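You operate a simulated robot arm through the tools that you are given. There is no shell and no other tool. Be economical: measure what you need, move in short steps, check, and stop when the job is done.

You are at the controls of a simulated robot arm. One attempt, no reset.

Task
Run the pile out, gauge it and mend its lean.
Fine: layer dial to the job card before the run; lay the top pack the other way round, gauge once more: it must read level.

It is judged by the outcome, as a careful person would: the job done as asked, and still so three seconds after it is handed in. It fails if anything else is knocked over, pushed out of place, dropped, spilled or broken.

Robot
A 7-joint arm with a fingered hand on a trunk, on a base that drives. Base frame: it is fixed to the floor where the robot stands at the start and does not move with it; the origin is under the middle of the robot, x ahead of it, y to its left, z up. Readings come in m, rad, newtons and seconds.
With the tool pointing down near the work surface it reaches from about 0.1 to 0.72 m from the robot's upright axis, wherever it stands. Its first joint turns from -1.204 to 3.002 rad. Places, roughly: blue stacker [1.2, -0.7, 1.3]; count dial [0.9, -0.3, 1.4]; cream pack [1, -1.25, 0.25]; flat pack [0.5, -1.5, 0.25]; grey pack [0.75, -1.5, 0.25]; height wheel [0.7, -0.7, 1.1]; job card [0.6, -1.1, 0.7]; layer dial [0.8, -0.4, 1.4]; stacker jog button [0.8, -0.6, 1.4]; stacker lock slide [0.7, -0.7, 1.2]; stacker main switch [0.8, -0.6, 1.2]; stacker reset button [0.7, -0.6, 1.4]; stacker stop button [0.7, -0.7, 1.4]; turn wheel [0.7, -0.7, 0.9]; width wheel [0.7, -0.7, 0.8]. Payload 5 kg.
Tool frame: the origin (TCP) lies between the finger pads and is the grasp point; the fingertips stand 0.032 m ahead of it; z points along the fingers, y is the line along which they close. The gripper opens to 0.16 m. The gripper's body begins 0.089 m behind the TCP. The gripper is a hand of 3 fingers: y runs from the thumb to the fingers, the wrist lies at [0, 0, -0.252] in the tool frame.
Orientation is that of the tool frame in the base frame, as [roll, pitch, yaw] about the fixed x, y, z axes, in that order (R = Rz(yaw) Ry(pitch) Rx(roll)). With the fingers straight down and closing along the base's y, the tool's x points along the base's -x, its y along +y and its z along -z.

Tools
- The arm moves only by the tool step_arm. Its argument "series" is a list of rows, each a list of 6 numbers: the shift along the base's x, y, z in units of 150 mm (1.0 is 150 mm), then the turn, a rotation vector about the base's x, y, z in units of 60 degrees (1.0 is 60 degrees). In form: [[x, y, z, ax, ay, az], ...]. A call has 1 to 12 rows; each row is the pose to reach, as a shift and turn from the pose commanded when the call began. A call with a number of a shift or a turn outside -1 to 1 is refused whole. A row lasts 0.2 s, in which the tool goes at most 0.05 m and 0.15 rad; a call with a longer step from one row to the next is refused whole. Where a pose cannot be reached the arm comes as near as it can. A force on the tool above 40 N (or 10 N above the force at the start of the call, whichever is more), or a blocked arm, ends the call early, and 0.2 s more pass. In this call time passes only in rows, and 0.2 s behind the last. It gives the time, the measured TCP pose, the force on the tool (base axes), the opening and the grip force at its end, in the units of the frame above (readings bear some noise), with the torque about the TCP (base axes, N m) and any sound that the robot's microphone picked up.
- Cameras (640 x 400 px; columns grow to the right, rows downward): "scene" is now at [0.1279, -0.0502, 1.654]; the picture's right is [-0.52, -0.85, -0.00], its down [-0.37, 0.22, -0.90] and it looks along [0.77, -0.47, -0.43] (base axes); focal length 276 px, centre (320, 200). "wrist" rides on the gripper at [0.065, -0.004, -0.116] in the tool frame; the picture's right is [0.06, 1.00, 0.00], its down [-0.87, 0.05, -0.49] and it looks along [-0.49, 0.03, 0.87] (tool axes); focal length 261 px, centre (320, 200). There is no depth. A picture from a camera that has moved, and an enlarged one, comes with that camera's place and axes in the base frame and with its lens.
- capture(camera): a new picture of that camera. No time passes.
- slide_trunk(by): slides the trunk up (or, below 0, down) by that many m; the arm and the scene camera ride with it, the base frame stays. It gives what a move gives, with no picture.
- drive_base(legs): drives the robot by 1 to 6 legs, each [ahead, left, turn to the left] in m, m and rad, along the robot's own axes; the way and the turn of a leg run together, so that a leg with both is an arc; at most 1.5 m and 3.142 rad a leg. The arm and the cameras ride along, it lands a little off, and it stops where it bumps. It gives what a move gives.
- finger_targets(finger1, finger2, thumb_bend): sets how far each is bent, from 0 (flat) to 100 (curled in); at 30 the hand is open as for a grip, at 70 the pads meet at the TCP. One left out holds its place. A second passes; each finger stops where it meets its share of the squeeze, and holds until it gets a number again. It is the only way to open and close the hand. It gives what a move gives, with no picture; readings hold the bend of each and the force on the fingers (four entries, about 0 where the hand has none), thumb and palm.
- aim_head(pan, tilt): turns the head with the scene camera to pan (to the left, within 1.501 rad either way) and tilt (down, from -0.506 to 1.204), counted from straight ahead of the robot. It gives what a move gives.
- enlarge(camera, box): a new picture of the part [left, top, right, bottom] of that camera's present view, enlarged. No time passes.
- close_job(): hands the job in; it is judged then, once.

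Go step by step. Nothing tells you exact positions but the pictures and the camera data: compare them with the known pose of the tool, close in by small moves and look again before you grip or let go. The budget is 120 turns and 78 pictures, counting those below and the enlarged ones. Unless the task says otherwise, let go and move clear before handing in, and close with one line.

The tools are called after "Call:" as a command line: name --pt "numbers of a row" for each row, then --argument value for the rest, lists and objects as JSON in quotes. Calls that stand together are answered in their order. step_arm: Moves the arm, as the interface text tells. Its arguments: {"type":"object","properties":{"series":{"type":"array","items":{"type":"array","items":{"type":"number"}}}},"required":["series"]} The other tools are called the same way: slide_trunk (by) slides the trunk up or down; finger_targets (finger1, finger2, thumb_bend) moves the fingers one by one; drive_base (legs) drives the base; aim_head (pan, tilt) turns the head that bears the scene camera; capture (camera) takes a picture; enlarge (camera, box) takes an enlarged picture of a part of a camera's view; close_job () hands the job in.

At the start:

```text
t: 0.0
ee_pos: [0.5451, -0.5881, 1.5771]
orientation: [-3.141, 0.0, -3.141]
contact_force: [0.2, 0.1, 0.2]
wrist_torque: [-0.02, -0.01, -0.02]
gripper_width: 0.16
gripper_force: 0.1
shape: jaw
bend: [30.0, 30.0, 30.0]
finger forces: [0.1, 0.1, 0.0, 0.0, 0.0, 0.0]
trunk travel left (down, up): [-0.8, 0.14]
robot x, y, heading: [-0.0007, -0.0012, -0.002]
head pan, tilt: [-0.546, 0.443]
```

scene: 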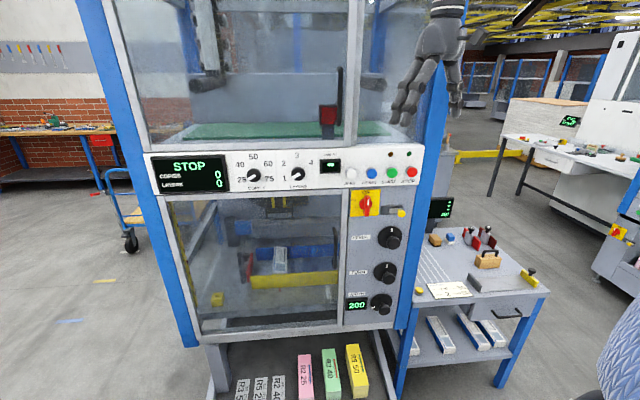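
wrist: 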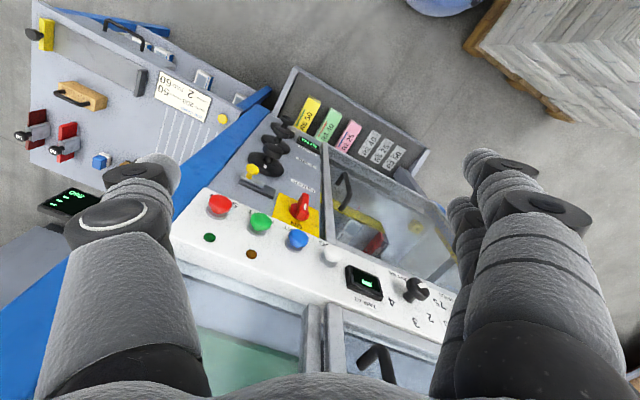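

I see the stacker with its panel (STOP shown, dials, buttons, switch, wheels) and a bench on the right with the job card. First I read the panel and the card.

Call:
enlarge --camera "scene" --box '[140, 140, 430, 320]'

Call:
enlarge --camera "scene" --box '[390, 190, 560, 390]'

Call:
enlarge --camera "wrist" --box '[20, 20, 260, 230]'

```text
2.21 times, centred on (285, 230) of scene
camera zoom: at [0.1279, -0.0502, 1.654], right [-0.52, -0.85, 0.0], down [-0.37, 0.22, -0.9], along [0.77, -0.47, -0.43], focal length 608 px, centre (397, 134)
```

zoom: 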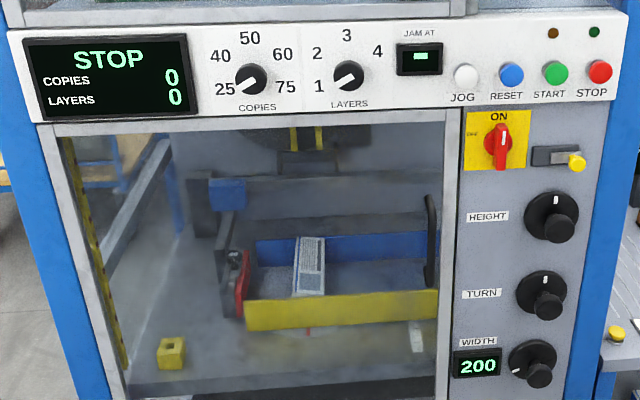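

```text
2.00 times, centred on (475, 290) of scene
camera zoom: at [0.1279, -0.0502, 1.654], right [-0.52, -0.85, 0.0], down [-0.37, 0.22, -0.9], along [0.77, -0.47, -0.43], focal length 551 px, centre (10, 20)
```

zoom: 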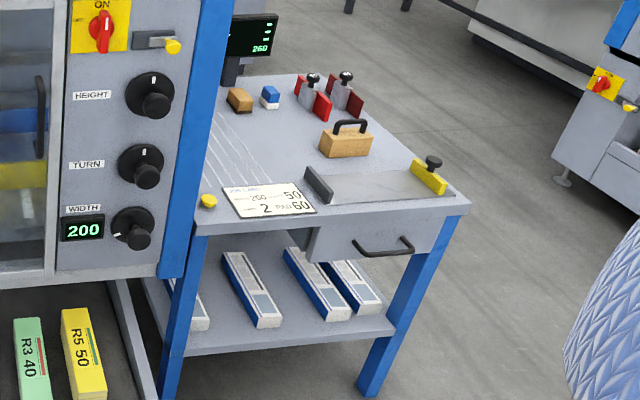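

```text
1.90 times, centred on (140, 125) of wrist
camera zoom: at [0.4787, -0.5912, 1.6923], right [-0.06, 1.0, 0.0], down [0.87, 0.05, 0.49], along [0.49, 0.03, -0.87], focal length 496 px, centre (663, 343)
```

zoom: 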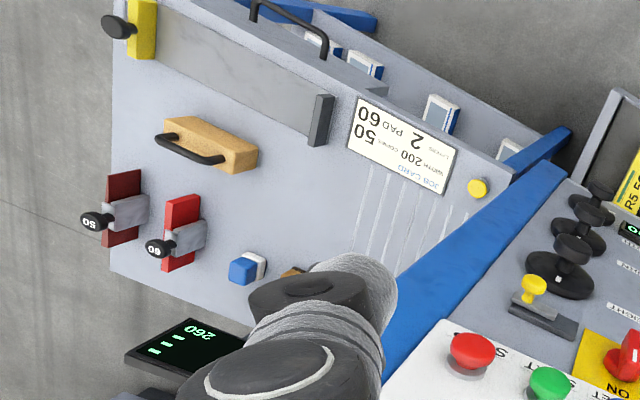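

I need the card and displays bigger, before deciding anything.

Call:
enlarge --camera "scene" --box '[420, 270, 480, 308]'

Call:
enlarge --camera "wrist" --box '[140, 60, 230, 130]'

Call:
enlarge --camera "scene" --box '[180, 190, 350, 310]'

Call:
enlarge --camera "scene" --box '[200, 320, 400, 400]'

```text
10.53 times, centred on (450, 289) of scene
camera zoom: at [0.1279, -0.0502, 1.654], right [-0.52, -0.85, 0.0], down [-0.37, 0.22, -0.9], along [0.77, -0.47, -0.43], focal length 2902 px, centre (-1048, -737)
```

zoom: 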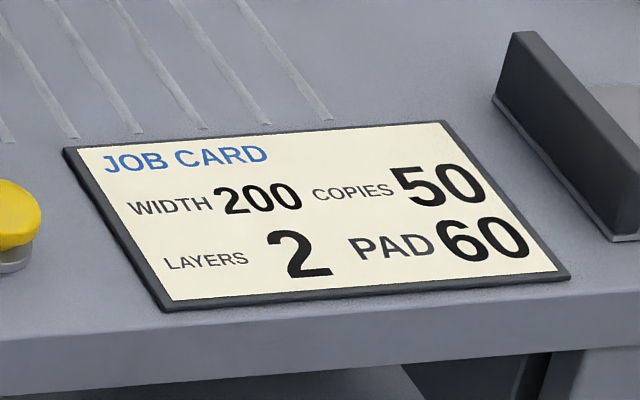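

```text
5.71 times, centred on (185, 95) of wrist
camera zoom: at [0.4787, -0.5912, 1.6923], right [-0.06, 1.0, 0.0], down [0.87, 0.05, 0.49], along [0.49, 0.03, -0.87], focal length 1489 px, centre (1091, 800)
```

zoom: 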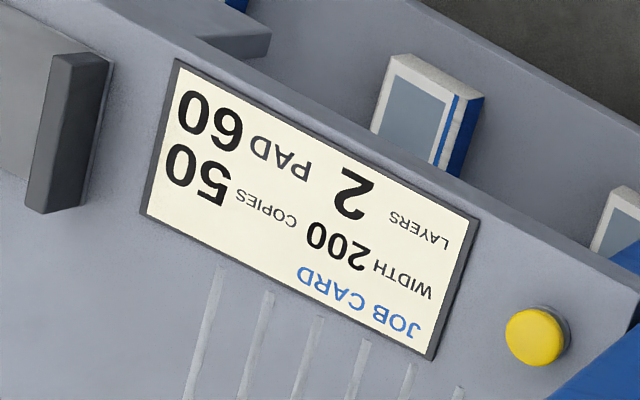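

```text
3.33 times, centred on (265, 250) of scene
camera zoom: at [0.1279, -0.0502, 1.654], right [-0.52, -0.85, 0.0], down [-0.37, 0.22, -0.9], along [0.77, -0.47, -0.43], focal length 919 px, centre (503, 33)
```

zoom: 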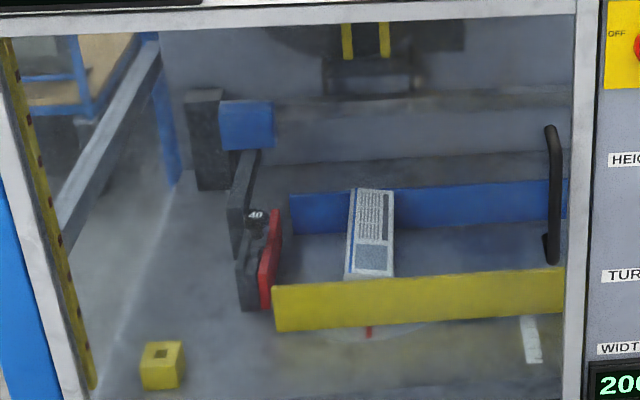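

```text
3.20 times, centred on (300, 360) of scene
camera zoom: at [0.1279, -0.0502, 1.654], right [-0.52, -0.85, 0.0], down [-0.37, 0.22, -0.9], along [0.77, -0.47, -0.43], focal length 882 px, centre (384, -312)
```

zoom: 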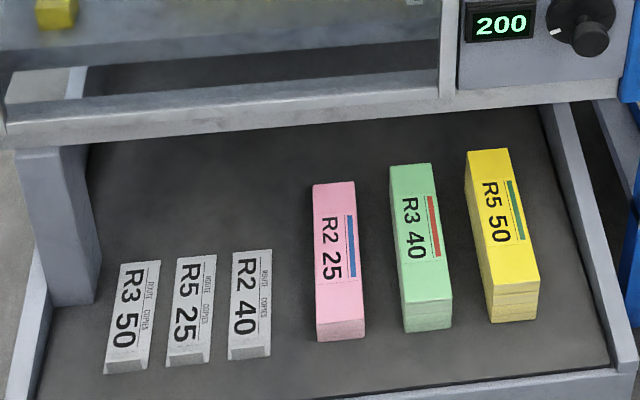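

The card says layers 2 (dial is at 1). Next I look at the bench display/gauge, and the surroundings.

Call:
enlarge --camera "scene" --box '[420, 190, 550, 290]'

Call:
enlarge --camera "scene" --box '[480, 60, 640, 260]'

Call:
aim_head --pan -0.55 --tilt 0.0

Call:
capture --camera "scene"

```text
4.00 times, centred on (485, 240) of scene
camera zoom: at [0.1279, -0.0502, 1.654], right [-0.52, -0.85, 0.0], down [-0.37, 0.22, -0.9], along [0.77, -0.47, -0.43], focal length 1103 px, centre (-340, 40)
```

zoom: 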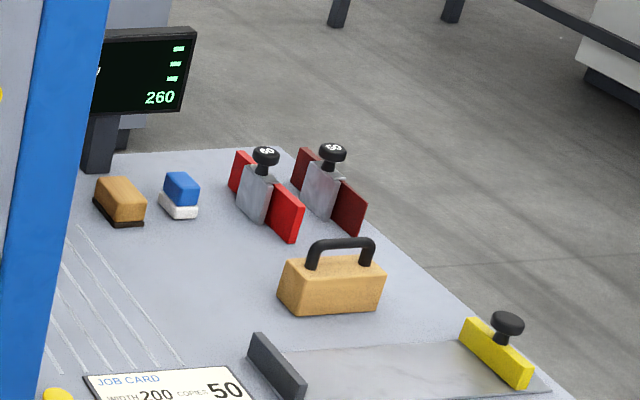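

```text
2.00 times, centred on (560, 160) of scene
camera zoom: at [0.1279, -0.0502, 1.654], right [-0.52, -0.85, 0.0], down [-0.37, 0.22, -0.9], along [0.77, -0.47, -0.43], focal length 551 px, centre (-160, 280)
```

zoom: 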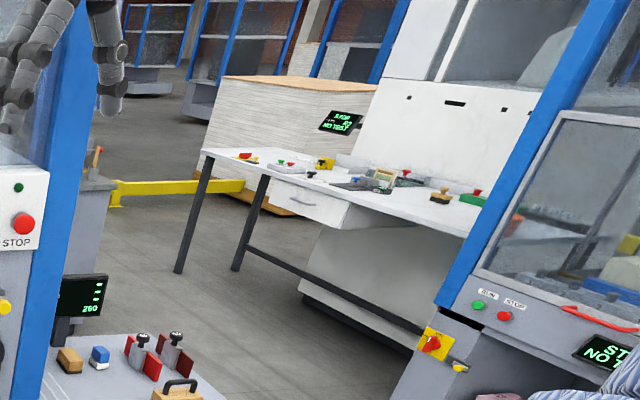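

```text
t: 0.9
ee_pos: [0.5436, -0.5875, 1.5764]
orientation: [-3.141, 0.0, 3.141]
contact_force: [-0.1, 0.0, 1.0]
wrist_torque: [0.0, 0.04, 0.04]
gripper_width: 0.1596
gripper_force: 0.0
shape: jaw
bend: [30.0, 30.0, 30.0]
finger forces: [0.0, 0.0, 0.0, 0.0, 0.0, 0.0]
trunk travel left (down, up): [-0.8, 0.14]
robot x, y, heading: [-0.0016, -0.0036, -0.0]
head pan, tilt: [-0.55, 0.0]
```

```text
66 pictures are left
camera scene: at [0.1261, -0.0494, 1.695], right [-0.52, -0.85, 0.0], down [0.0, 0.0, -1.0], along [0.85, -0.52, 0.0], focal length 276 px, centre (320, 200)
```

scene: 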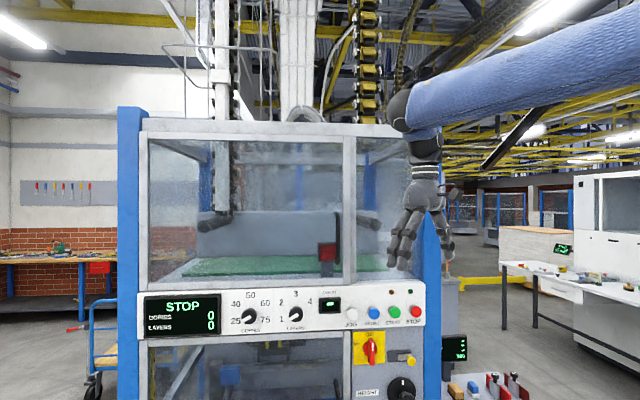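

The layer dial is at about (0.848, -0.40, 1.36), and the panel faces along (-0.85, 0.52). I take closer looks at the bench display and panel to understand the gauge.

Call:
enlarge --camera "wrist" --box '[30, 160, 130, 230]'

Call:
enlarge --camera "scene" --box '[140, 280, 430, 400]'

Call:
enlarge --camera "wrist" --box '[200, 180, 440, 330]'

```text
5.71 times, centred on (80, 195) of wrist
camera zoom: at [0.4788, -0.5912, 1.6923], right [-0.06, 1.0, 0.0], down [0.87, 0.05, 0.49], along [0.49, 0.03, -0.87], focal length 1489 px, centre (1691, 229)
```

zoom: 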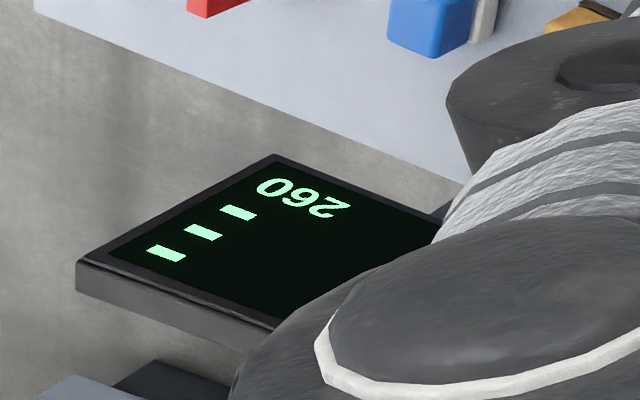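

```text
2.21 times, centred on (285, 340) of scene
camera zoom: at [0.1261, -0.0494, 1.695], right [-0.52, -0.85, 0.0], down [0.0, 0.0, -1.0], along [0.85, -0.52, 0.0], focal length 608 px, centre (397, -109)
```

zoom: 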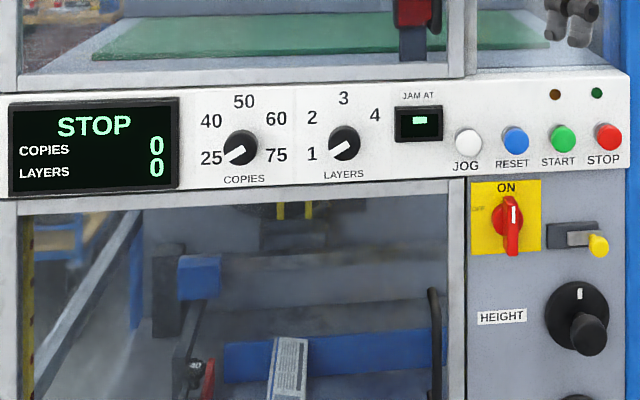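

```text
2.67 times, centred on (320, 255) of wrist
camera zoom: at [0.4788, -0.5912, 1.6923], right [-0.06, 1.0, 0.0], down [0.87, 0.05, 0.49], along [0.49, 0.03, -0.87], focal length 695 px, centre (320, 53)
```

zoom: 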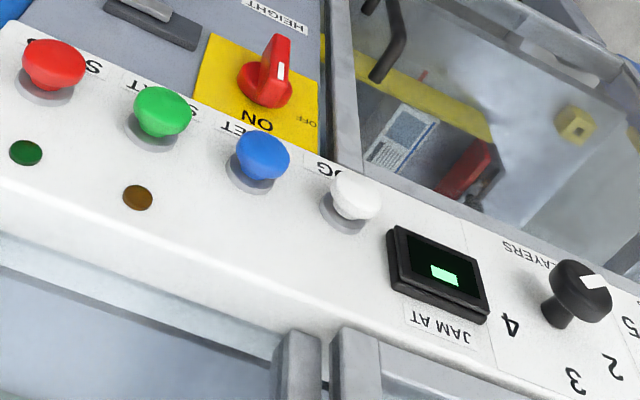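

The dial needs a clockwise turn of about 57°, from "1" to "2". I swing the hand in two stages until it points horizontally at the panel, standing off from the dial.

Call:
step_arm --pt "0.08 0.2 0 -0.065 -0.107 0" --pt "0.16 0.4 0 -0.13 -0.213 0" --pt "0.24 0.6 -0.05 -0.196 -0.32 0" --pt "0.32 0.8 -0.1 -0.262 -0.427 0" --pt "0.4 1.0 -0.15 -0.327 -0.533 0" --pt "0.48 1.0 -0.2 -0.392 -0.64 0"

Call:
step_arm --pt "0 0.1 -0.1 -0.065 -0.107 0" --pt "0.1 0.3 -0.2 -0.13 -0.213 0" --pt "0.2 0.5 -0.3 -0.196 -0.32 0" --pt "0.3 0.7 -0.45 -0.262 -0.427 0" --pt "0.4 0.8 -0.6 -0.327 -0.533 0" --pt "0.5 0.85 -0.7 -0.392 -0.64 0"

Call:
capture --camera "wrist"

Call:
capture --camera "scene"

```text
t: 2.3
ee_pos: [0.6157, -0.4381, 1.5468]
orientation: [-2.659, 0.649, -2.977]
contact_force: [-0.1, -0.3, -0.2]
wrist_torque: [0.01, -0.03, 0.04]
gripper_width: 0.16
gripper_force: 0.1
shape: jaw
bend: [30.0, 30.0, 30.0]
finger forces: [0.0, 0.0, 0.1, 0.0, 0.0, 0.0]
trunk travel left (down, up): [-0.8, 0.14]
robot x, y, heading: [-0.0002, -0.0022, -0.0]
head pan, tilt: [-0.55, 0.0]
```

```text
t: 3.7
ee_pos: [0.72, -0.43, 1.5083]
orientation: [-1.671, 1.019, -2.134]
contact_force: [-0.1, 0.1, -1.3]
wrist_torque: [-0.02, -0.03, -0.01]
gripper_width: 0.1599
gripper_force: 0.1
shape: jaw
bend: [30.0, 30.0, 30.0]
finger forces: [0.0, 0.1, 0.0, 0.0, 0.0, 0.1]
out of reach, approached as far as the arm can: row 4, 5, 6
trunk travel left (down, up): [-0.8, 0.14]
robot x, y, heading: [0.0009, -0.0005, -0.001]
head pan, tilt: [-0.55, 0.0]
```

```text
62 pictures are left
camera wrist: at [0.5981, -0.4085, 1.4605], right [0.35, 0.74, -0.57], down [-0.17, 0.65, 0.74], along [0.92, -0.16, 0.36], focal length 261 px, centre (320, 200)
```

wrist: 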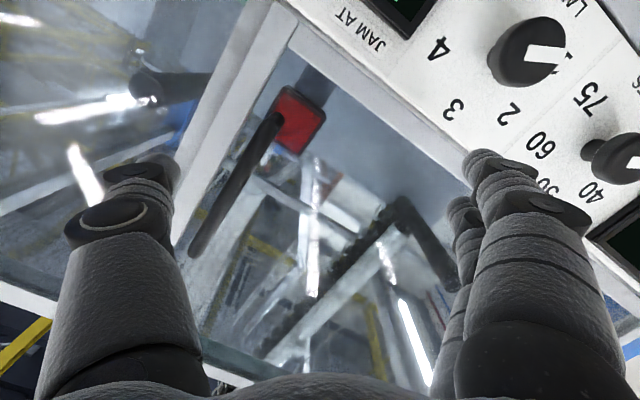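

```text
61 pictures are left
camera scene: at [0.1282, -0.0502, 1.6949], right [-0.52, -0.85, 0.0], down [0.0, 0.0, -1.0], along [0.85, -0.52, 0.0], focal length 276 px, centre (320, 200)
```

scene: 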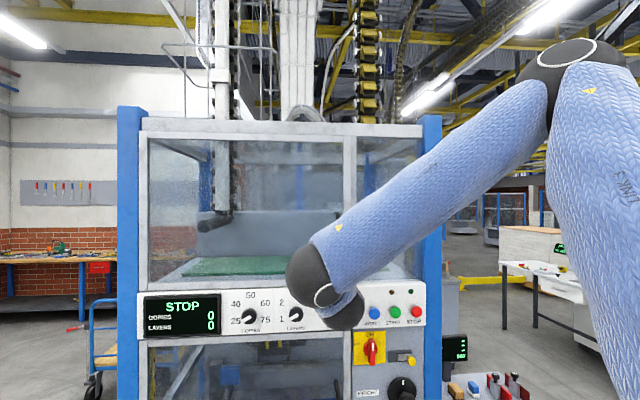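

The wrist runs out of bend because the robot faces left of the panel. I turn the base to face the panel and sidestep left a bit, so the forearm lines up with the dial.

Call:
drive_base --legs '[[0, 0, -0.55], [0, 0.2, 0]]'

Call:
aim_head --pan 0 --tilt 0.35

Call:
capture --camera "scene"

```text
t: 6.4
ee_pos: [0.4417, -0.6679, 1.5119]
orientation: [-1.662, 1.017, -2.66]
contact_force: [0.9, 1.2, 0.5]
wrist_torque: [-0.01, 0.05, -0.13]
gripper_width: 0.1599
gripper_force: 0.0
shape: jaw
bend: [30.0, 30.0, 30.0]
finger forces: [0.0, 0.0, 0.0, 0.0, 0.0, 0.1]
trunk travel left (down, up): [-0.8, 0.14]
robot x, y, heading: [0.0378, 0.0619, -0.536]
head pan, tilt: [-0.55, 0.0]
stopped in leg 2: the robot was blocked; the commanded pose is now the measured one
```

```text
t: 7.3
ee_pos: [0.4386, -0.6741, 1.511]
orientation: [-1.668, 1.02, -2.664]
contact_force: [-0.3, 0.3, -0.1]
wrist_torque: [0.03, -0.02, -0.04]
gripper_width: 0.1598
gripper_force: 0.1
shape: jaw
bend: [30.0, 30.0, 30.0]
finger forces: [0.0, 0.0, 0.0, 0.1, 0.1, 0.0]
trunk travel left (down, up): [-0.8, 0.14]
robot x, y, heading: [0.0357, 0.0606, -0.53]
head pan, tilt: [0.0, 0.351]
```

```text
60 pictures are left
camera scene: at [0.1605, -0.0145, 1.6628], right [-0.51, -0.86, 0.0], down [-0.3, 0.17, -0.94], along [0.81, -0.48, -0.34], focal length 276 px, centre (320, 200)
```

scene: 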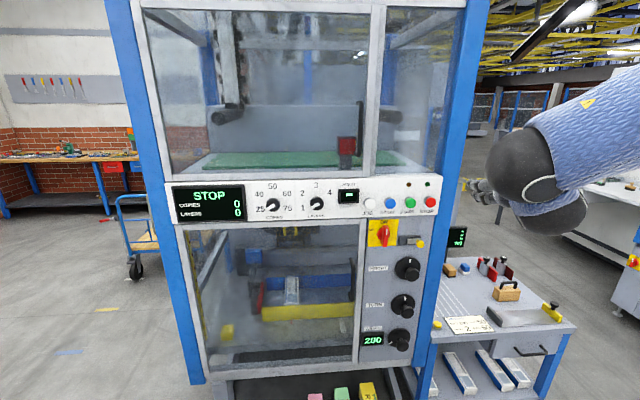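

The base was blocked after 7 cm to the left. I look left and down to see by what.

Call:
aim_head --pan 1.4 --tilt 0.9

Call:
capture --camera "scene"

Call:
aim_head --pan -1.3 --tilt 0.6

Call:
capture --camera "scene"

```text
t: 8.9
ee_pos: [0.438, -0.6755, 1.5104]
orientation: [-1.669, 1.021, -2.665]
contact_force: [0.3, -0.1, -0.6]
wrist_torque: [-0.01, 0.0, 0.0]
gripper_width: 0.16
gripper_force: 0.2
shape: jaw
bend: [30.0, 30.0, 30.0]
finger forces: [0.0, 0.0, 0.1, 0.1, 0.0, 0.0]
trunk travel left (down, up): [-0.8, 0.14]
robot x, y, heading: [0.0372, 0.0593, -0.531]
head pan, tilt: [1.4, 0.901]
```

```text
59 pictures are left
camera scene: at [0.1289, 0.0889, 1.6151], right [0.76, -0.65, 0.0], down [-0.51, -0.6, -0.62], along [0.4, 0.47, -0.78], focal length 276 px, centre (320, 200)
```

scene: 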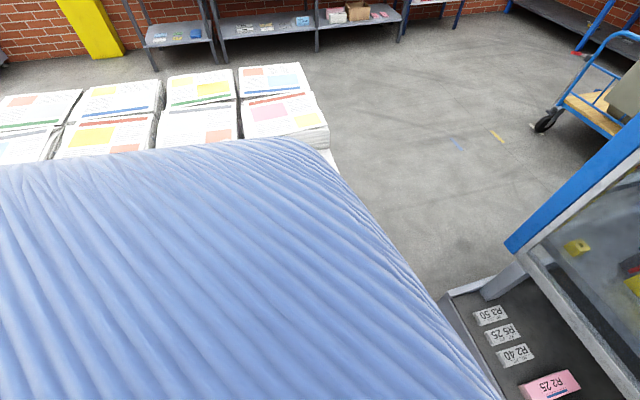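

```text
t: 11.3
ee_pos: [0.4372, -0.675, 1.5097]
orientation: [-1.668, 1.02, -2.665]
contact_force: [0.0, -0.3, 0.0]
wrist_torque: [0.0, -0.03, 0.01]
gripper_width: 0.1597
gripper_force: 0.1
shape: jaw
bend: [30.0, 30.0, 30.0]
finger forces: [0.0, 0.0, 0.0, 0.0, 0.0, 0.0]
trunk travel left (down, up): [-0.8, 0.14]
robot x, y, heading: [0.0361, 0.0576, -0.532]
head pan, tilt: [-1.3, 0.6]
```

```text
58 pictures are left
camera scene: at [0.0568, -0.0541, 1.6399], right [-0.97, 0.26, 0.0], down [0.15, 0.55, -0.82], along [-0.21, -0.8, -0.57], focal length 276 px, centre (320, 200)
```

scene: 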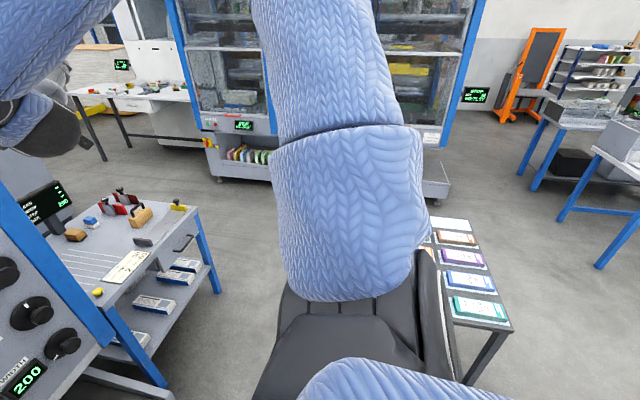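

The newspaper pallet is on the left, so no further that way. I step 3 cm off it and bring the hand in front of the dial.

Call:
drive_base --legs '[[0, -0.03, 0]]'

Call:
step_arm --pt "0.1 0.2 0 0 0 0.1" --pt "0.2 0.4 0 0 0 0.2" --pt "0.3 0.6 -0.1 0 0 0.3" --pt "0.4 0.8 -0.2 0 0 0.4" --pt "0.55 1.0 -0.3 0 0 0.44"

Call:
step_arm --pt "0.2 0.2 -0.1 0 0 0" --pt "0.4 0.4 -0.2 0 0 0" --pt "0.6 0.6 -0.3 0 0 0" --pt "0.75 0.8 -0.45 0 0 0" --pt "0.9 1.0 -0.6 0 0 0"

Call:
aim_head --pan 0 --tilt 0.35

Call:
capture --camera "scene"

Call:
capture --camera "wrist"

```text
t: 12.1
ee_pos: [0.4236, -0.698, 1.5112]
orientation: [-1.668, 1.022, -2.662]
contact_force: [0.0, 0.1, 0.1]
wrist_torque: [-0.01, -0.01, -0.03]
gripper_width: 0.1599
gripper_force: 0.1
shape: jaw
bend: [30.0, 30.0, 30.0]
finger forces: [0.0, 0.1, 0.0, 0.1, 0.0, 0.1]
trunk travel left (down, up): [-0.8, 0.14]
robot x, y, heading: [0.0266, 0.0362, -0.536]
head pan, tilt: [-1.3, 0.6]
```

```text
t: 13.3
ee_pos: [0.5206, -0.5577, 1.4637]
orientation: [-1.675, 1.021, -2.215]
contact_force: [1.2, -0.8, 0.1]
wrist_torque: [-0.06, -0.03, -0.01]
gripper_width: 0.1599
gripper_force: 0.0
shape: jaw
bend: [30.0, 30.0, 30.0]
finger forces: [0.0, 0.0, 0.0, 0.1, 0.0, 0.1]
out of reach, approached as far as the arm can: row 4, 5
trunk travel left (down, up): [-0.8, 0.14]
robot x, y, heading: [0.024, 0.0325, -0.535]
head pan, tilt: [-1.3, 0.6]
```

```text
t: 14.5
ee_pos: [0.671, -0.4841, 1.3912]
orientation: [-1.687, 1.024, -2.178]
contact_force: [-0.2, 1.0, -0.2]
wrist_torque: [0.0, 0.0, 0.0]
gripper_width: 0.1601
gripper_force: 0.0
shape: jaw
bend: [30.0, 30.0, 30.0]
finger forces: [0.1, 0.0, 0.2, 0.0, 0.0, 0.1]
out of reach, approached as far as the arm can: row 2, 3, 4, 5
trunk travel left (down, up): [-0.8, 0.14]
robot x, y, heading: [0.0236, 0.0357, -0.536]
head pan, tilt: [-1.3, 0.6]
```

```text
t: 16.0
ee_pos: [0.6693, -0.483, 1.3934]
orientation: [-1.686, 1.022, -2.178]
contact_force: [-0.3, 0.7, 0.0]
wrist_torque: [0.02, -0.03, 0.0]
gripper_width: 0.1599
gripper_force: 0.1
shape: jaw
bend: [30.0, 30.0, 30.0]
finger forces: [0.0, 0.0, 0.0, 0.0, 0.0, 0.1]
trunk travel left (down, up): [-0.8, 0.14]
robot x, y, heading: [0.0221, 0.0344, -0.537]
head pan, tilt: [0.0, 0.351]
```

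```text
57 pictures are left
camera scene: at [0.1455, -0.0412, 1.6626], right [-0.51, -0.86, 0.0], down [-0.3, 0.18, -0.94], along [0.81, -0.48, -0.34], focal length 276 px, centre (320, 200)
```

scene: 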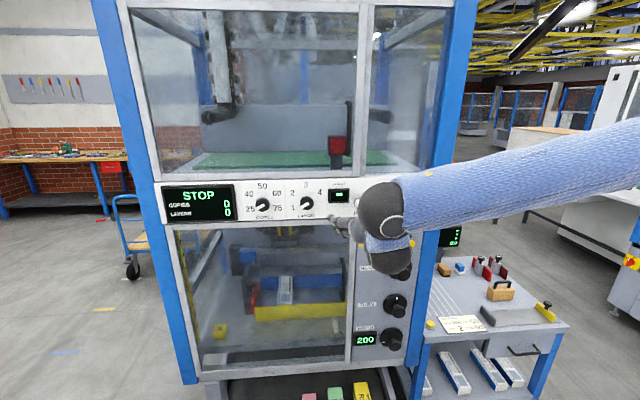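

```text
56 pictures are left
camera wrist: at [0.5485, -0.4575, 1.3458], right [0.37, 0.73, -0.57], down [-0.15, 0.65, 0.74], along [0.92, -0.19, 0.35], focal length 261 px, centre (320, 200)
```

wrist: 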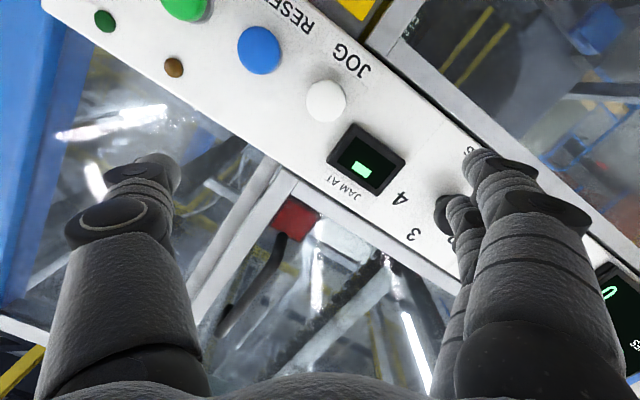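

The wrist bend limits again since the arm is too folded up; at this height it can reach farther, so backing off should straighten it. I back up 0.2 m (hand retreats from the panel too) and try again.

Call:
drive_base --legs '[[-0.2, 0, 0]]'

Call:
step_arm --pt "0.2 0.1 0 0 0 0" --pt "0.5 0.1 0 0 0 0" --pt "0.7 0.3 0 0 0 0" --pt "0.9 0.5 0 0 0 0" --pt "1.0 0.6 0 0 0 0" --pt "1.0 0.7 0 0 0 0"

Call:
capture --camera "scene"

```text
t: 17.6
ee_pos: [0.4934, -0.3793, 1.3923]
orientation: [-1.685, 1.024, -2.178]
contact_force: [-0.5, 0.3, 1.1]
wrist_torque: [0.0, 0.0, -0.01]
gripper_width: 0.1601
gripper_force: 0.0
shape: jaw
bend: [30.0, 30.0, 30.0]
finger forces: [0.0, 0.1, 0.0, 0.0, 0.1, 0.0]
trunk travel left (down, up): [-0.8, 0.14]
robot x, y, heading: [-0.1515, 0.1337, -0.538]
head pan, tilt: [0.0, 0.351]
```

```text
t: 19.0
ee_pos: [0.5899, -0.379, 1.4009]
orientation: [-1.684, 1.024, -2.169]
contact_force: [-0.1, -0.2, -0.1]
wrist_torque: [0.0, -0.01, 0.02]
gripper_width: 0.16
gripper_force: 0.0
shape: jaw
bend: [30.0, 30.0, 30.0]
finger forces: [0.0, 0.0, 0.0, 0.1, 0.1, 0.0]
out of reach, approached as far as the arm can: row 1, 2, 3, 4, 5, 6
trunk travel left (down, up): [-0.8, 0.14]
robot x, y, heading: [-0.1535, 0.1388, -0.539]
head pan, tilt: [0.0, 0.351]
```

```text
55 pictures are left
camera scene: at [-0.0298, 0.0628, 1.6626], right [-0.51, -0.86, 0.0], down [-0.3, 0.18, -0.94], along [0.81, -0.48, -0.34], focal length 276 px, centre (320, 200)
```

scene: 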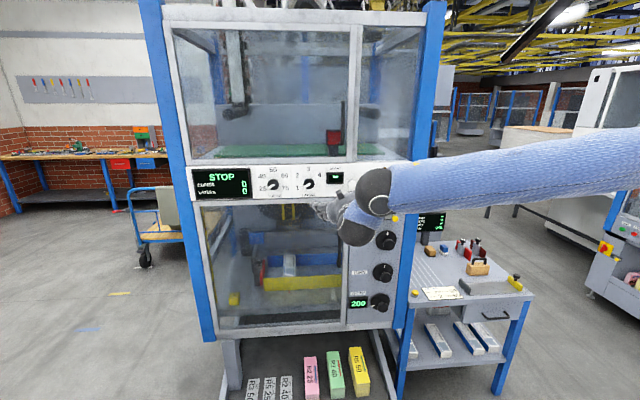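

Still limited. I test whether a different roll of the hand about its pointing axis lets the wrist reach further.

Call:
step_arm --pt "0 0 0 0.122 -0.07 0" --pt "0 0 0 0.244 -0.14 0" --pt "0 0 0 0.366 -0.21 0" --pt "0 0 0 0.488 -0.28 0" --pt "0 0 0 0.61 -0.35 0" --pt "0 0 0 0.732 -0.42 0" --pt "0 0 0 0.86 -0.49 0" --pt "0.2 0.1 0 0.86 -0.49 0" --pt "0.4 0.3 0 0.86 -0.49 0" --pt "0.5 0.5 0 0.86 -0.49 0" --pt "0.7 0.6 0 0.86 -0.49 0"

Call:
capture --camera "scene"

```text
refused: row 7 steps farther than a row can; nothing moved
```

```text
54 pictures are left
camera scene: at [-0.0298, 0.0628, 1.6626], right [-0.51, -0.86, 0.0], down [-0.3, 0.18, -0.94], along [0.81, -0.48, -0.34], focal length 276 px, centre (320, 200)
```

scene: 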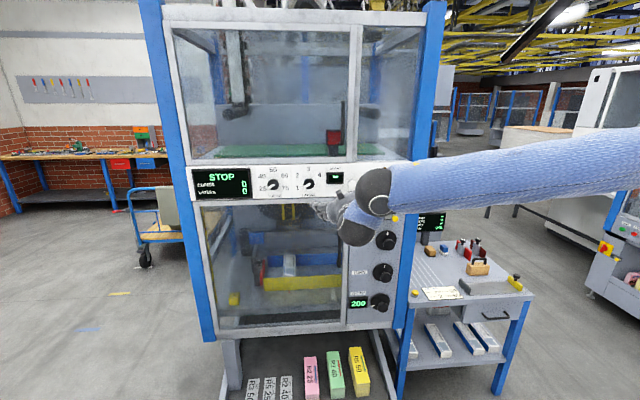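

Call:
step_arm --pt "0 0 0 0.122 -0.07 0" --pt "0 0 0 0.244 -0.14 0" --pt "0 0 0 0.366 -0.21 0" --pt "0 0 0 0.488 -0.28 0" --pt "0 0 0 0.61 -0.35 0" --pt "0 0 0 0.732 -0.42 0" --pt "0 0 0 0.85 -0.485 0" --pt "0.2 0.1 0 0.85 -0.485 0" --pt "0.4 0.3 0 0.85 -0.485 0" --pt "0.5 0.5 0 0.85 -0.485 0" --pt "0.7 0.6 0 0.85 -0.485 0"

```text
t: 21.4
ee_pos: [0.6206, -0.3693, 1.408]
orientation: [1.619, 1.09, 1.155]
contact_force: [-0.2, 1.0, 0.8]
wrist_torque: [0.04, 0.02, 0.02]
gripper_width: 0.16
gripper_force: 0.0
shape: jaw
bend: [30.0, 30.0, 30.0]
finger forces: [0.1, 0.0, 0.0, 0.0, 0.0, 0.0]
out of reach, approached as far as the arm can: row 8, 9, 10, 11
trunk travel left (down, up): [-0.8, 0.14]
robot x, y, heading: [-0.153, 0.1405, -0.535]
head pan, tilt: [0.0, 0.351]
```

Roll makes no difference, so it is the arm's overall posture. I look at the shoulder and elbow to choose a better stance.

Call:
aim_head --pan -1.0 --tilt 0.2

Call:
capture --camera "scene"

```text
t: 22.6
ee_pos: [0.6205, -0.3699, 1.4062]
orientation: [1.619, 1.091, 1.157]
contact_force: [-0.1, 0.6, -0.4]
wrist_torque: [0.02, -0.01, 0.0]
gripper_width: 0.1602
gripper_force: 0.0
shape: jaw
bend: [30.0, 30.0, 30.0]
finger forces: [0.0, 0.0, 0.0, 0.0, 0.1, 0.0]
trunk travel left (down, up): [-0.8, 0.14]
robot x, y, heading: [-0.152, 0.1387, -0.536]
head pan, tilt: [-1.0, 0.201]
```

```text
53 pictures are left
camera scene: at [-0.1064, 0.0172, 1.6766], right [-1.0, -0.04, 0.0], down [-0.01, 0.2, -0.98], along [0.03, -0.98, -0.2], focal length 276 px, centre (320, 200)
```

scene: 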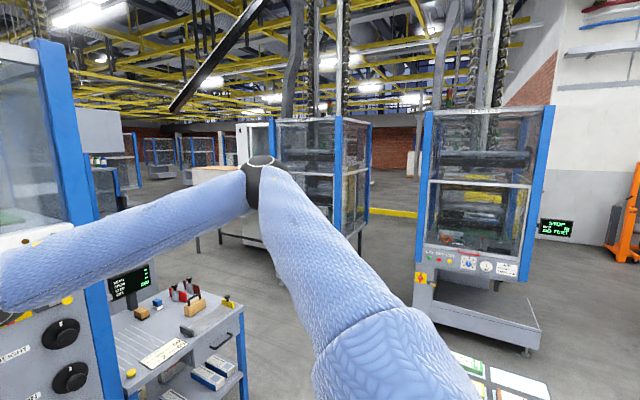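

The shoulder sits well to the robot's right with the elbow out. Turning the base left about 0.6 rad brings the shoulder nearer to the dial's line; I try that and re-aim the hand.

Call:
drive_base --legs '[[0, 0, 0.6]]'

Call:
step_arm --pt "0 -0.25 0 0 0 -0.13" --pt "0 -0.5 0 0 0 -0.26" --pt "0 -0.75 0 0 0 -0.39" --pt "0 -0.95 0 0 0 -0.52" --pt "0 -1.0 0 0 0 -0.6"

```text
t: 24.7
ee_pos: [0.7735, 0.1657, 1.4064]
orientation: [1.619, 1.091, 1.769]
contact_force: [0.6, 0.2, 1.1]
wrist_torque: [-0.03, -0.03, -0.01]
gripper_width: 0.1598
gripper_force: 0.0
shape: jaw
bend: [30.0, 30.0, 30.0]
finger forces: [0.0, 0.1, 0.0, 0.0, 0.0, 0.0]
trunk travel left (down, up): [-0.8, 0.14]
robot x, y, heading: [-0.154, 0.141, 0.071]
head pan, tilt: [-1.0, 0.201]
```

```text
t: 25.9
ee_pos: [0.8292, -0.024, 1.4182]
orientation: [1.638, 1.087, 1.373]
contact_force: [-0.2, -0.6, -0.3]
wrist_torque: [-0.01, -0.04, 0.0]
gripper_width: 0.1598
gripper_force: 0.1
shape: jaw
bend: [30.0, 30.0, 30.0]
finger forces: [0.0, 0.0, 0.0, 0.0, 0.0, 0.0]
out of reach, approached as far as the arm can: row 1, 2, 3, 4, 5
trunk travel left (down, up): [-0.8, 0.14]
robot x, y, heading: [-0.1517, 0.1391, 0.072]
head pan, tilt: [-1.0, 0.201]
```

Call:
step_arm --pt "-0.1 -0.25 0 0 0 -0.1" --pt "-0.2 -0.5 0 0 0 -0.2" --pt "-0.3 -0.75 0 0 0 -0.24" --pt "-0.4 -1.0 0 0 0 -0.24" --pt "-0.5 -1.0 0 0 0 -0.24" --pt "-0.6 -1.0 0 0 0 -0.24"

Call:
step_arm --pt "0 -0.25 0 0 0 0" --pt "0 -0.5 0 0 0 0" --pt "0 -0.75 0 0 0 0"

Call:
aim_head --pan -0.5 --tilt 0.3

Call:
capture --camera "scene"

```text
t: 27.3
ee_pos: [0.7645, -0.2193, 1.4349]
orientation: [1.676, 1.086, 1.187]
contact_force: [0.2, -0.2, 0.4]
wrist_torque: [0.02, 0.02, 0.05]
gripper_width: 0.1602
gripper_force: 0.0
shape: jaw
bend: [30.0, 30.0, 30.0]
finger forces: [0.0, 0.1, 0.0, 0.0, 0.1, 0.0]
out of reach, approached as far as the arm can: row 1, 2, 3, 4, 5, 6
trunk travel left (down, up): [-0.8, 0.14]
robot x, y, heading: [-0.1501, 0.1373, 0.071]
head pan, tilt: [-1.0, 0.201]
```

```text
t: 28.1
ee_pos: [0.7658, -0.3347, 1.4342]
orientation: [1.637, 1.087, 1.119]
contact_force: [-0.4, -0.9, 0.0]
wrist_torque: [-0.05, -0.02, 0.02]
gripper_width: 0.1598
gripper_force: 0.0
shape: jaw
bend: [30.0, 30.0, 30.0]
finger forces: [0.1, 0.1, 0.0, 0.0, 0.0, 0.0]
trunk travel left (down, up): [-0.8, 0.14]
robot x, y, heading: [-0.1528, 0.1377, 0.078]
head pan, tilt: [-1.0, 0.201]
```

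```text
t: 29.1
ee_pos: [0.7666, -0.3352, 1.4358]
orientation: [1.636, 1.088, 1.123]
contact_force: [0.5, 0.4, 0.1]
wrist_torque: [-0.01, -0.03, 0.0]
gripper_width: 0.1599
gripper_force: 0.1
shape: jaw
bend: [30.0, 30.0, 30.0]
finger forces: [0.1, 0.1, 0.0, 0.1, 0.1, 0.1]
trunk travel left (down, up): [-0.8, 0.14]
robot x, y, heading: [-0.1529, 0.1366, 0.075]
head pan, tilt: [-0.499, 0.3]
```

```text
52 pictures are left
camera scene: at [-0.0179, 0.1004, 1.6674], right [-0.41, -0.91, 0.0], down [-0.27, 0.12, -0.96], along [0.87, -0.39, -0.3], focal length 276 px, centre (320, 200)
```

scene: 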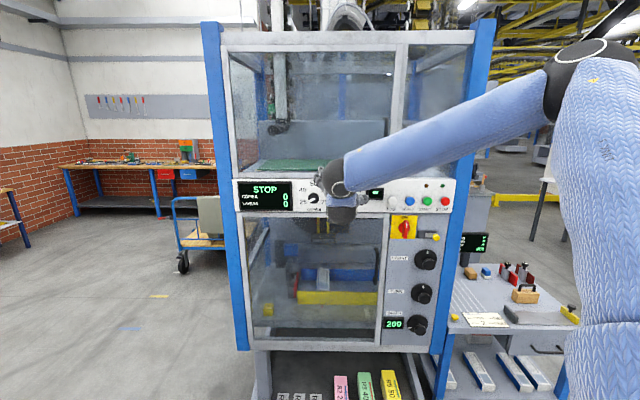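

Now the wrist goes where I ask. I narrow the hand, lower it to dial height with a small yaw trim, and look with the wrist camera.

Call:
finger_targets --finger1 45 --finger2 45 --thumb_bend 45

Call:
step_arm --pt "-0.05 0 -0.17 0 0 0.02" --pt "-0.1 0 -0.34 0 0 0.043" --pt "-0.1 0.0 -0.5 0 0 0.043"

Call:
capture --camera "wrist"

Call:
capture --camera "scene"

```text
t: 30.1
ee_pos: [0.7679, -0.3344, 1.4361]
orientation: [1.639, 1.089, 1.119]
contact_force: [-0.4, -0.1, 0.7]
wrist_torque: [0.01, 0.01, 0.03]
gripper_width: 0.1087
gripper_force: 0.0
shape: fingers
bend: [45.0, 45.0, 45.0]
finger forces: [0.1, 0.0, 0.1, 0.0, 0.0, 0.0]
trunk travel left (down, up): [-0.8, 0.14]
robot x, y, heading: [-0.153, 0.1368, 0.076]
head pan, tilt: [-0.499, 0.3]
```

```text
t: 30.9
ee_pos: [0.7521, -0.3312, 1.3592]
orientation: [1.638, 1.088, 1.165]
contact_force: [0.7, 0.4, -0.3]
wrist_torque: [0.0, -0.02, 0.01]
gripper_width: 0.1085
gripper_force: 0.0
shape: fingers
bend: [45.0, 45.0, 45.0]
finger forces: [0.0, 0.0, 0.1, 0.0, 0.1, 0.1]
trunk travel left (down, up): [-0.8, 0.14]
robot x, y, heading: [-0.1508, 0.134, 0.076]
head pan, tilt: [-0.499, 0.3]
```

```text
51 pictures are left
camera wrist: at [0.6586, -0.2551, 1.3034], right [0.42, 0.81, 0.41], down [-0.58, -0.11, 0.81], along [0.7, -0.57, 0.42], focal length 261 px, centre (320, 200)
```

wrist: 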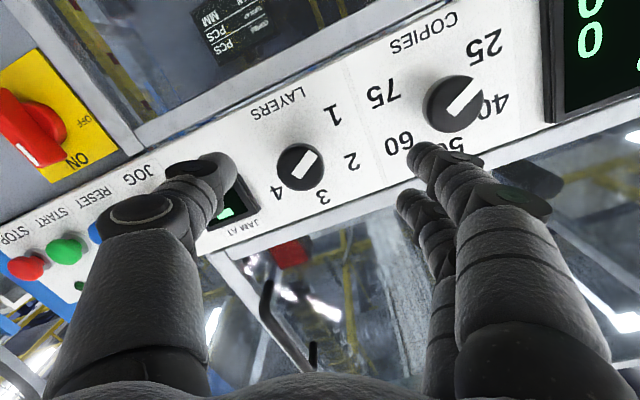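

```text
50 pictures are left
camera scene: at [-0.0162, 0.1008, 1.6673], right [-0.41, -0.91, 0.0], down [-0.27, 0.12, -0.95], along [0.87, -0.39, -0.3], focal length 276 px, centre (320, 200)
```

scene: 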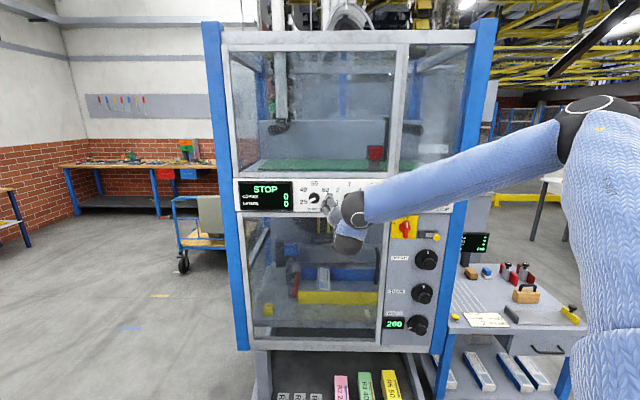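

The dial lies at about (0.848, -0.405, 1.37). I line up and advance half way, then check.

Call:
step_arm --pt "0 -0.18 0.08 0 0 0" --pt "0.1 -0.23 0.08 0 0 0" --pt "0.2 -0.28 0.08 0 0 0" --pt "0.3 -0.33 0.08 0 0 0"

Call:
capture --camera "wrist"

```text
t: 31.9
ee_pos: [0.7956, -0.3804, 1.3734]
orientation: [1.639, 1.088, 1.167]
contact_force: [-0.5, -0.4, -1.0]
wrist_torque: [-0.02, 0.0, -0.03]
gripper_width: 0.108
gripper_force: 0.1
shape: fingers
bend: [45.0, 45.0, 45.0]
finger forces: [0.1, 0.0, 0.0, 0.1, 0.0, 0.0]
trunk travel left (down, up): [-0.8, 0.14]
robot x, y, heading: [-0.1514, 0.132, 0.077]
head pan, tilt: [-0.499, 0.3]
```

```text
49 pictures are left
camera wrist: at [0.7017, -0.3036, 1.3169], right [0.42, 0.81, 0.41], down [-0.58, -0.11, 0.81], along [0.7, -0.57, 0.42], focal length 261 px, centre (320, 200)
```

wrist: 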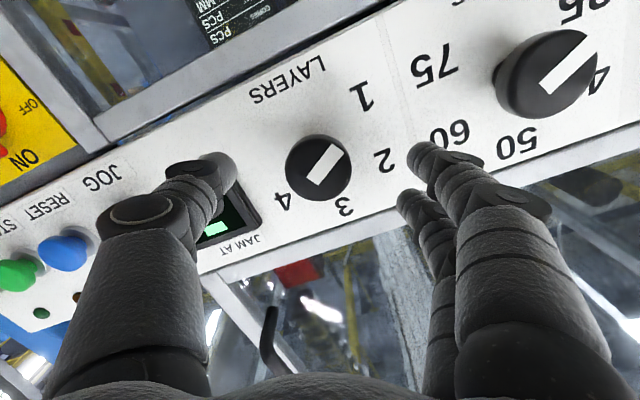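

Aligned; the knob's face is about 5 cm ahead. I advance 4.8 cm and close on it.

Call:
step_arm --pt "0.1 -0.05 0.01 0 0 0" --pt "0.2 -0.1 0.02 0 0 0" --pt "0.287 -0.15 0.02 0 0 0"

Call:
finger_targets --finger1 68 --finger2 68 --thumb_bend 68

Call:
capture --camera "wrist"

```text
t: 32.4
ee_pos: [0.8182, -0.3897, 1.3769]
orientation: [1.636, 1.087, 1.167]
contact_force: [-13.0, 2.5, 2.9]
wrist_torque: [-0.02, -0.83, 0.47]
gripper_width: 0.1079
gripper_force: 6.2
shape: fingers
bend: [45.0, 45.0, 45.0]
finger forces: [0.1, 12.7, 0.0, 0.0, 0.1, 0.0]
trunk travel left (down, up): [-0.8, 0.14]
robot x, y, heading: [-0.1551, 0.139, 0.075]
head pan, tilt: [-0.499, 0.3]
stopped in row 2: the force on the tool passed its limit at 59 N (the readings are from after the stop); the commanded pose is now the measured one
```

```text
t: 33.4
ee_pos: [0.8184, -0.3936, 1.3754]
orientation: [1.639, 1.087, 1.167]
contact_force: [-0.7, -12.0, -3.2]
wrist_torque: [-0.06, 0.06, -0.22]
gripper_width: 0.0345
gripper_force: 9.0
shape: fingers
bend: [65.0, 67.0, 65.0]
finger forces: [3.6, 1.3, 0.1, 0.0, 12.9, 0.0]
trunk travel left (down, up): [-0.8, 0.14]
robot x, y, heading: [-0.1513, 0.1389, 0.076]
head pan, tilt: [-0.499, 0.3]
```

```text
48 pictures are left
camera wrist: at [0.7265, -0.3176, 1.3186], right [0.42, 0.81, 0.41], down [-0.58, -0.11, 0.81], along [0.7, -0.57, 0.42], focal length 261 px, centre (320, 200)
```

wrist: 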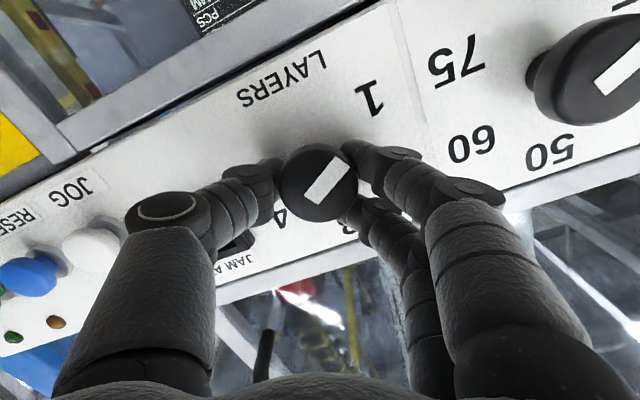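

The knob is held between the three fingertips. I twist clockwise about 58°.

Call:
step_arm --pt "0 0 0 0.123 -0.061 -0.004" --pt "0 0 0 0.247 -0.123 -0.008" --pt "0 0 0 0.37 -0.185 -0.012" --pt "0 0 0 0.494 -0.246 -0.016" --pt "0 0 0 0.618 -0.308 -0.02" --pt "0 0 0 0.741 -0.37 -0.024" --pt "0 0 0 0.864 -0.431 -0.03"

Call:
capture --camera "wrist"

```text
t: 35.0
ee_pos: [0.821, -0.3942, 1.3742]
orientation: [1.603, 0.075, 1.111]
contact_force: [-4.5, -6.5, -14.0]
wrist_torque: [0.05, 0.26, -0.1]
gripper_width: 0.0341
gripper_force: 8.7
shape: fingers
bend: [67.0, 67.0, 65.0]
finger forces: [1.1, 1.7, 0.0, 0.0, 14.2, 0.0]
trunk travel left (down, up): [-0.8, 0.14]
robot x, y, heading: [-0.1522, 0.1391, 0.075]
head pan, tilt: [-0.499, 0.3]
```

```text
47 pictures are left
camera wrist: at [0.7452, -0.2844, 1.3687], right [0.09, 0.11, 0.99], down [-0.82, -0.56, 0.13], along [0.56, -0.82, 0.04], focal length 261 px, centre (320, 200)
```

wrist: 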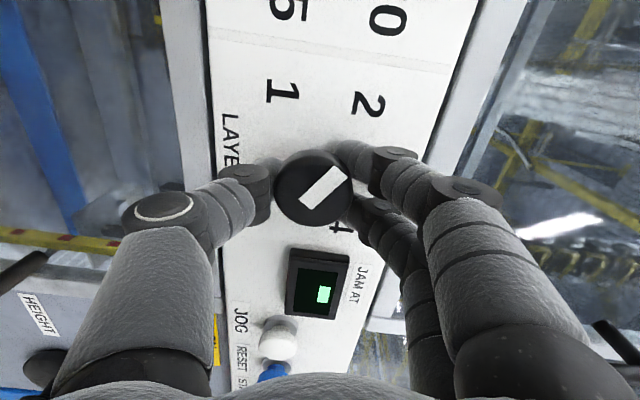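

The pointer has followed to about "2". I release and check on the panel.

Call:
finger_targets --finger1 45 --finger2 45 --thumb_bend 45

Call:
step_arm --pt "-0.2 0.1 0 0 0 0" --pt "-0.45 0.25 0 0 0 0" --pt "-0.7 0.4 0 0 0 0"

Call:
capture --camera "wrist"

```text
t: 36.0
ee_pos: [0.8191, -0.3925, 1.3763]
orientation: [1.602, 0.076, 1.11]
contact_force: [-0.1, 0.6, 0.7]
wrist_torque: [-0.08, -0.05, 0.0]
gripper_width: 0.1084
gripper_force: 0.7
shape: fingers
bend: [45.0, 45.0, 45.0]
finger forces: [0.7, 0.2, 0.1, 0.0, 0.1, 0.1]
trunk travel left (down, up): [-0.8, 0.14]
robot x, y, heading: [-0.153, 0.1374, 0.076]
head pan, tilt: [-0.499, 0.3]
```

```text
t: 36.8
ee_pos: [0.7159, -0.3285, 1.3732]
orientation: [1.598, 0.078, 1.111]
contact_force: [0.3, 0.0, 0.3]
wrist_torque: [-0.02, 0.01, 0.0]
gripper_width: 0.1083
gripper_force: 0.1
shape: fingers
bend: [45.0, 45.0, 45.0]
finger forces: [0.0, 0.0, 0.0, 0.0, 0.1, 0.1]
trunk travel left (down, up): [-0.8, 0.14]
robot x, y, heading: [-0.152, 0.1365, 0.076]
head pan, tilt: [-0.499, 0.3]
```

```text
46 pictures are left
camera wrist: at [0.6416, -0.2186, 1.3686], right [0.09, 0.11, 0.99], down [-0.82, -0.55, 0.13], along [0.56, -0.83, 0.04], focal length 261 px, centre (320, 200)
```

wrist: 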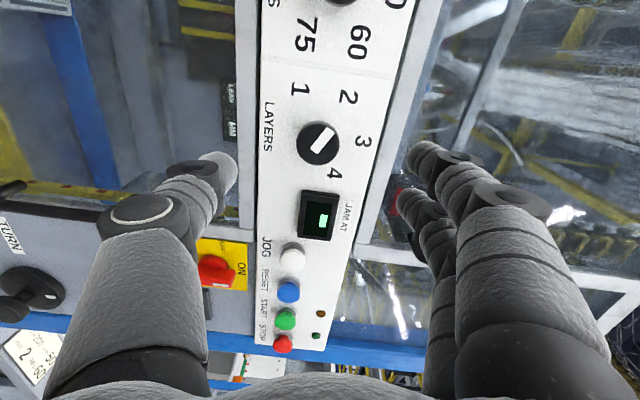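

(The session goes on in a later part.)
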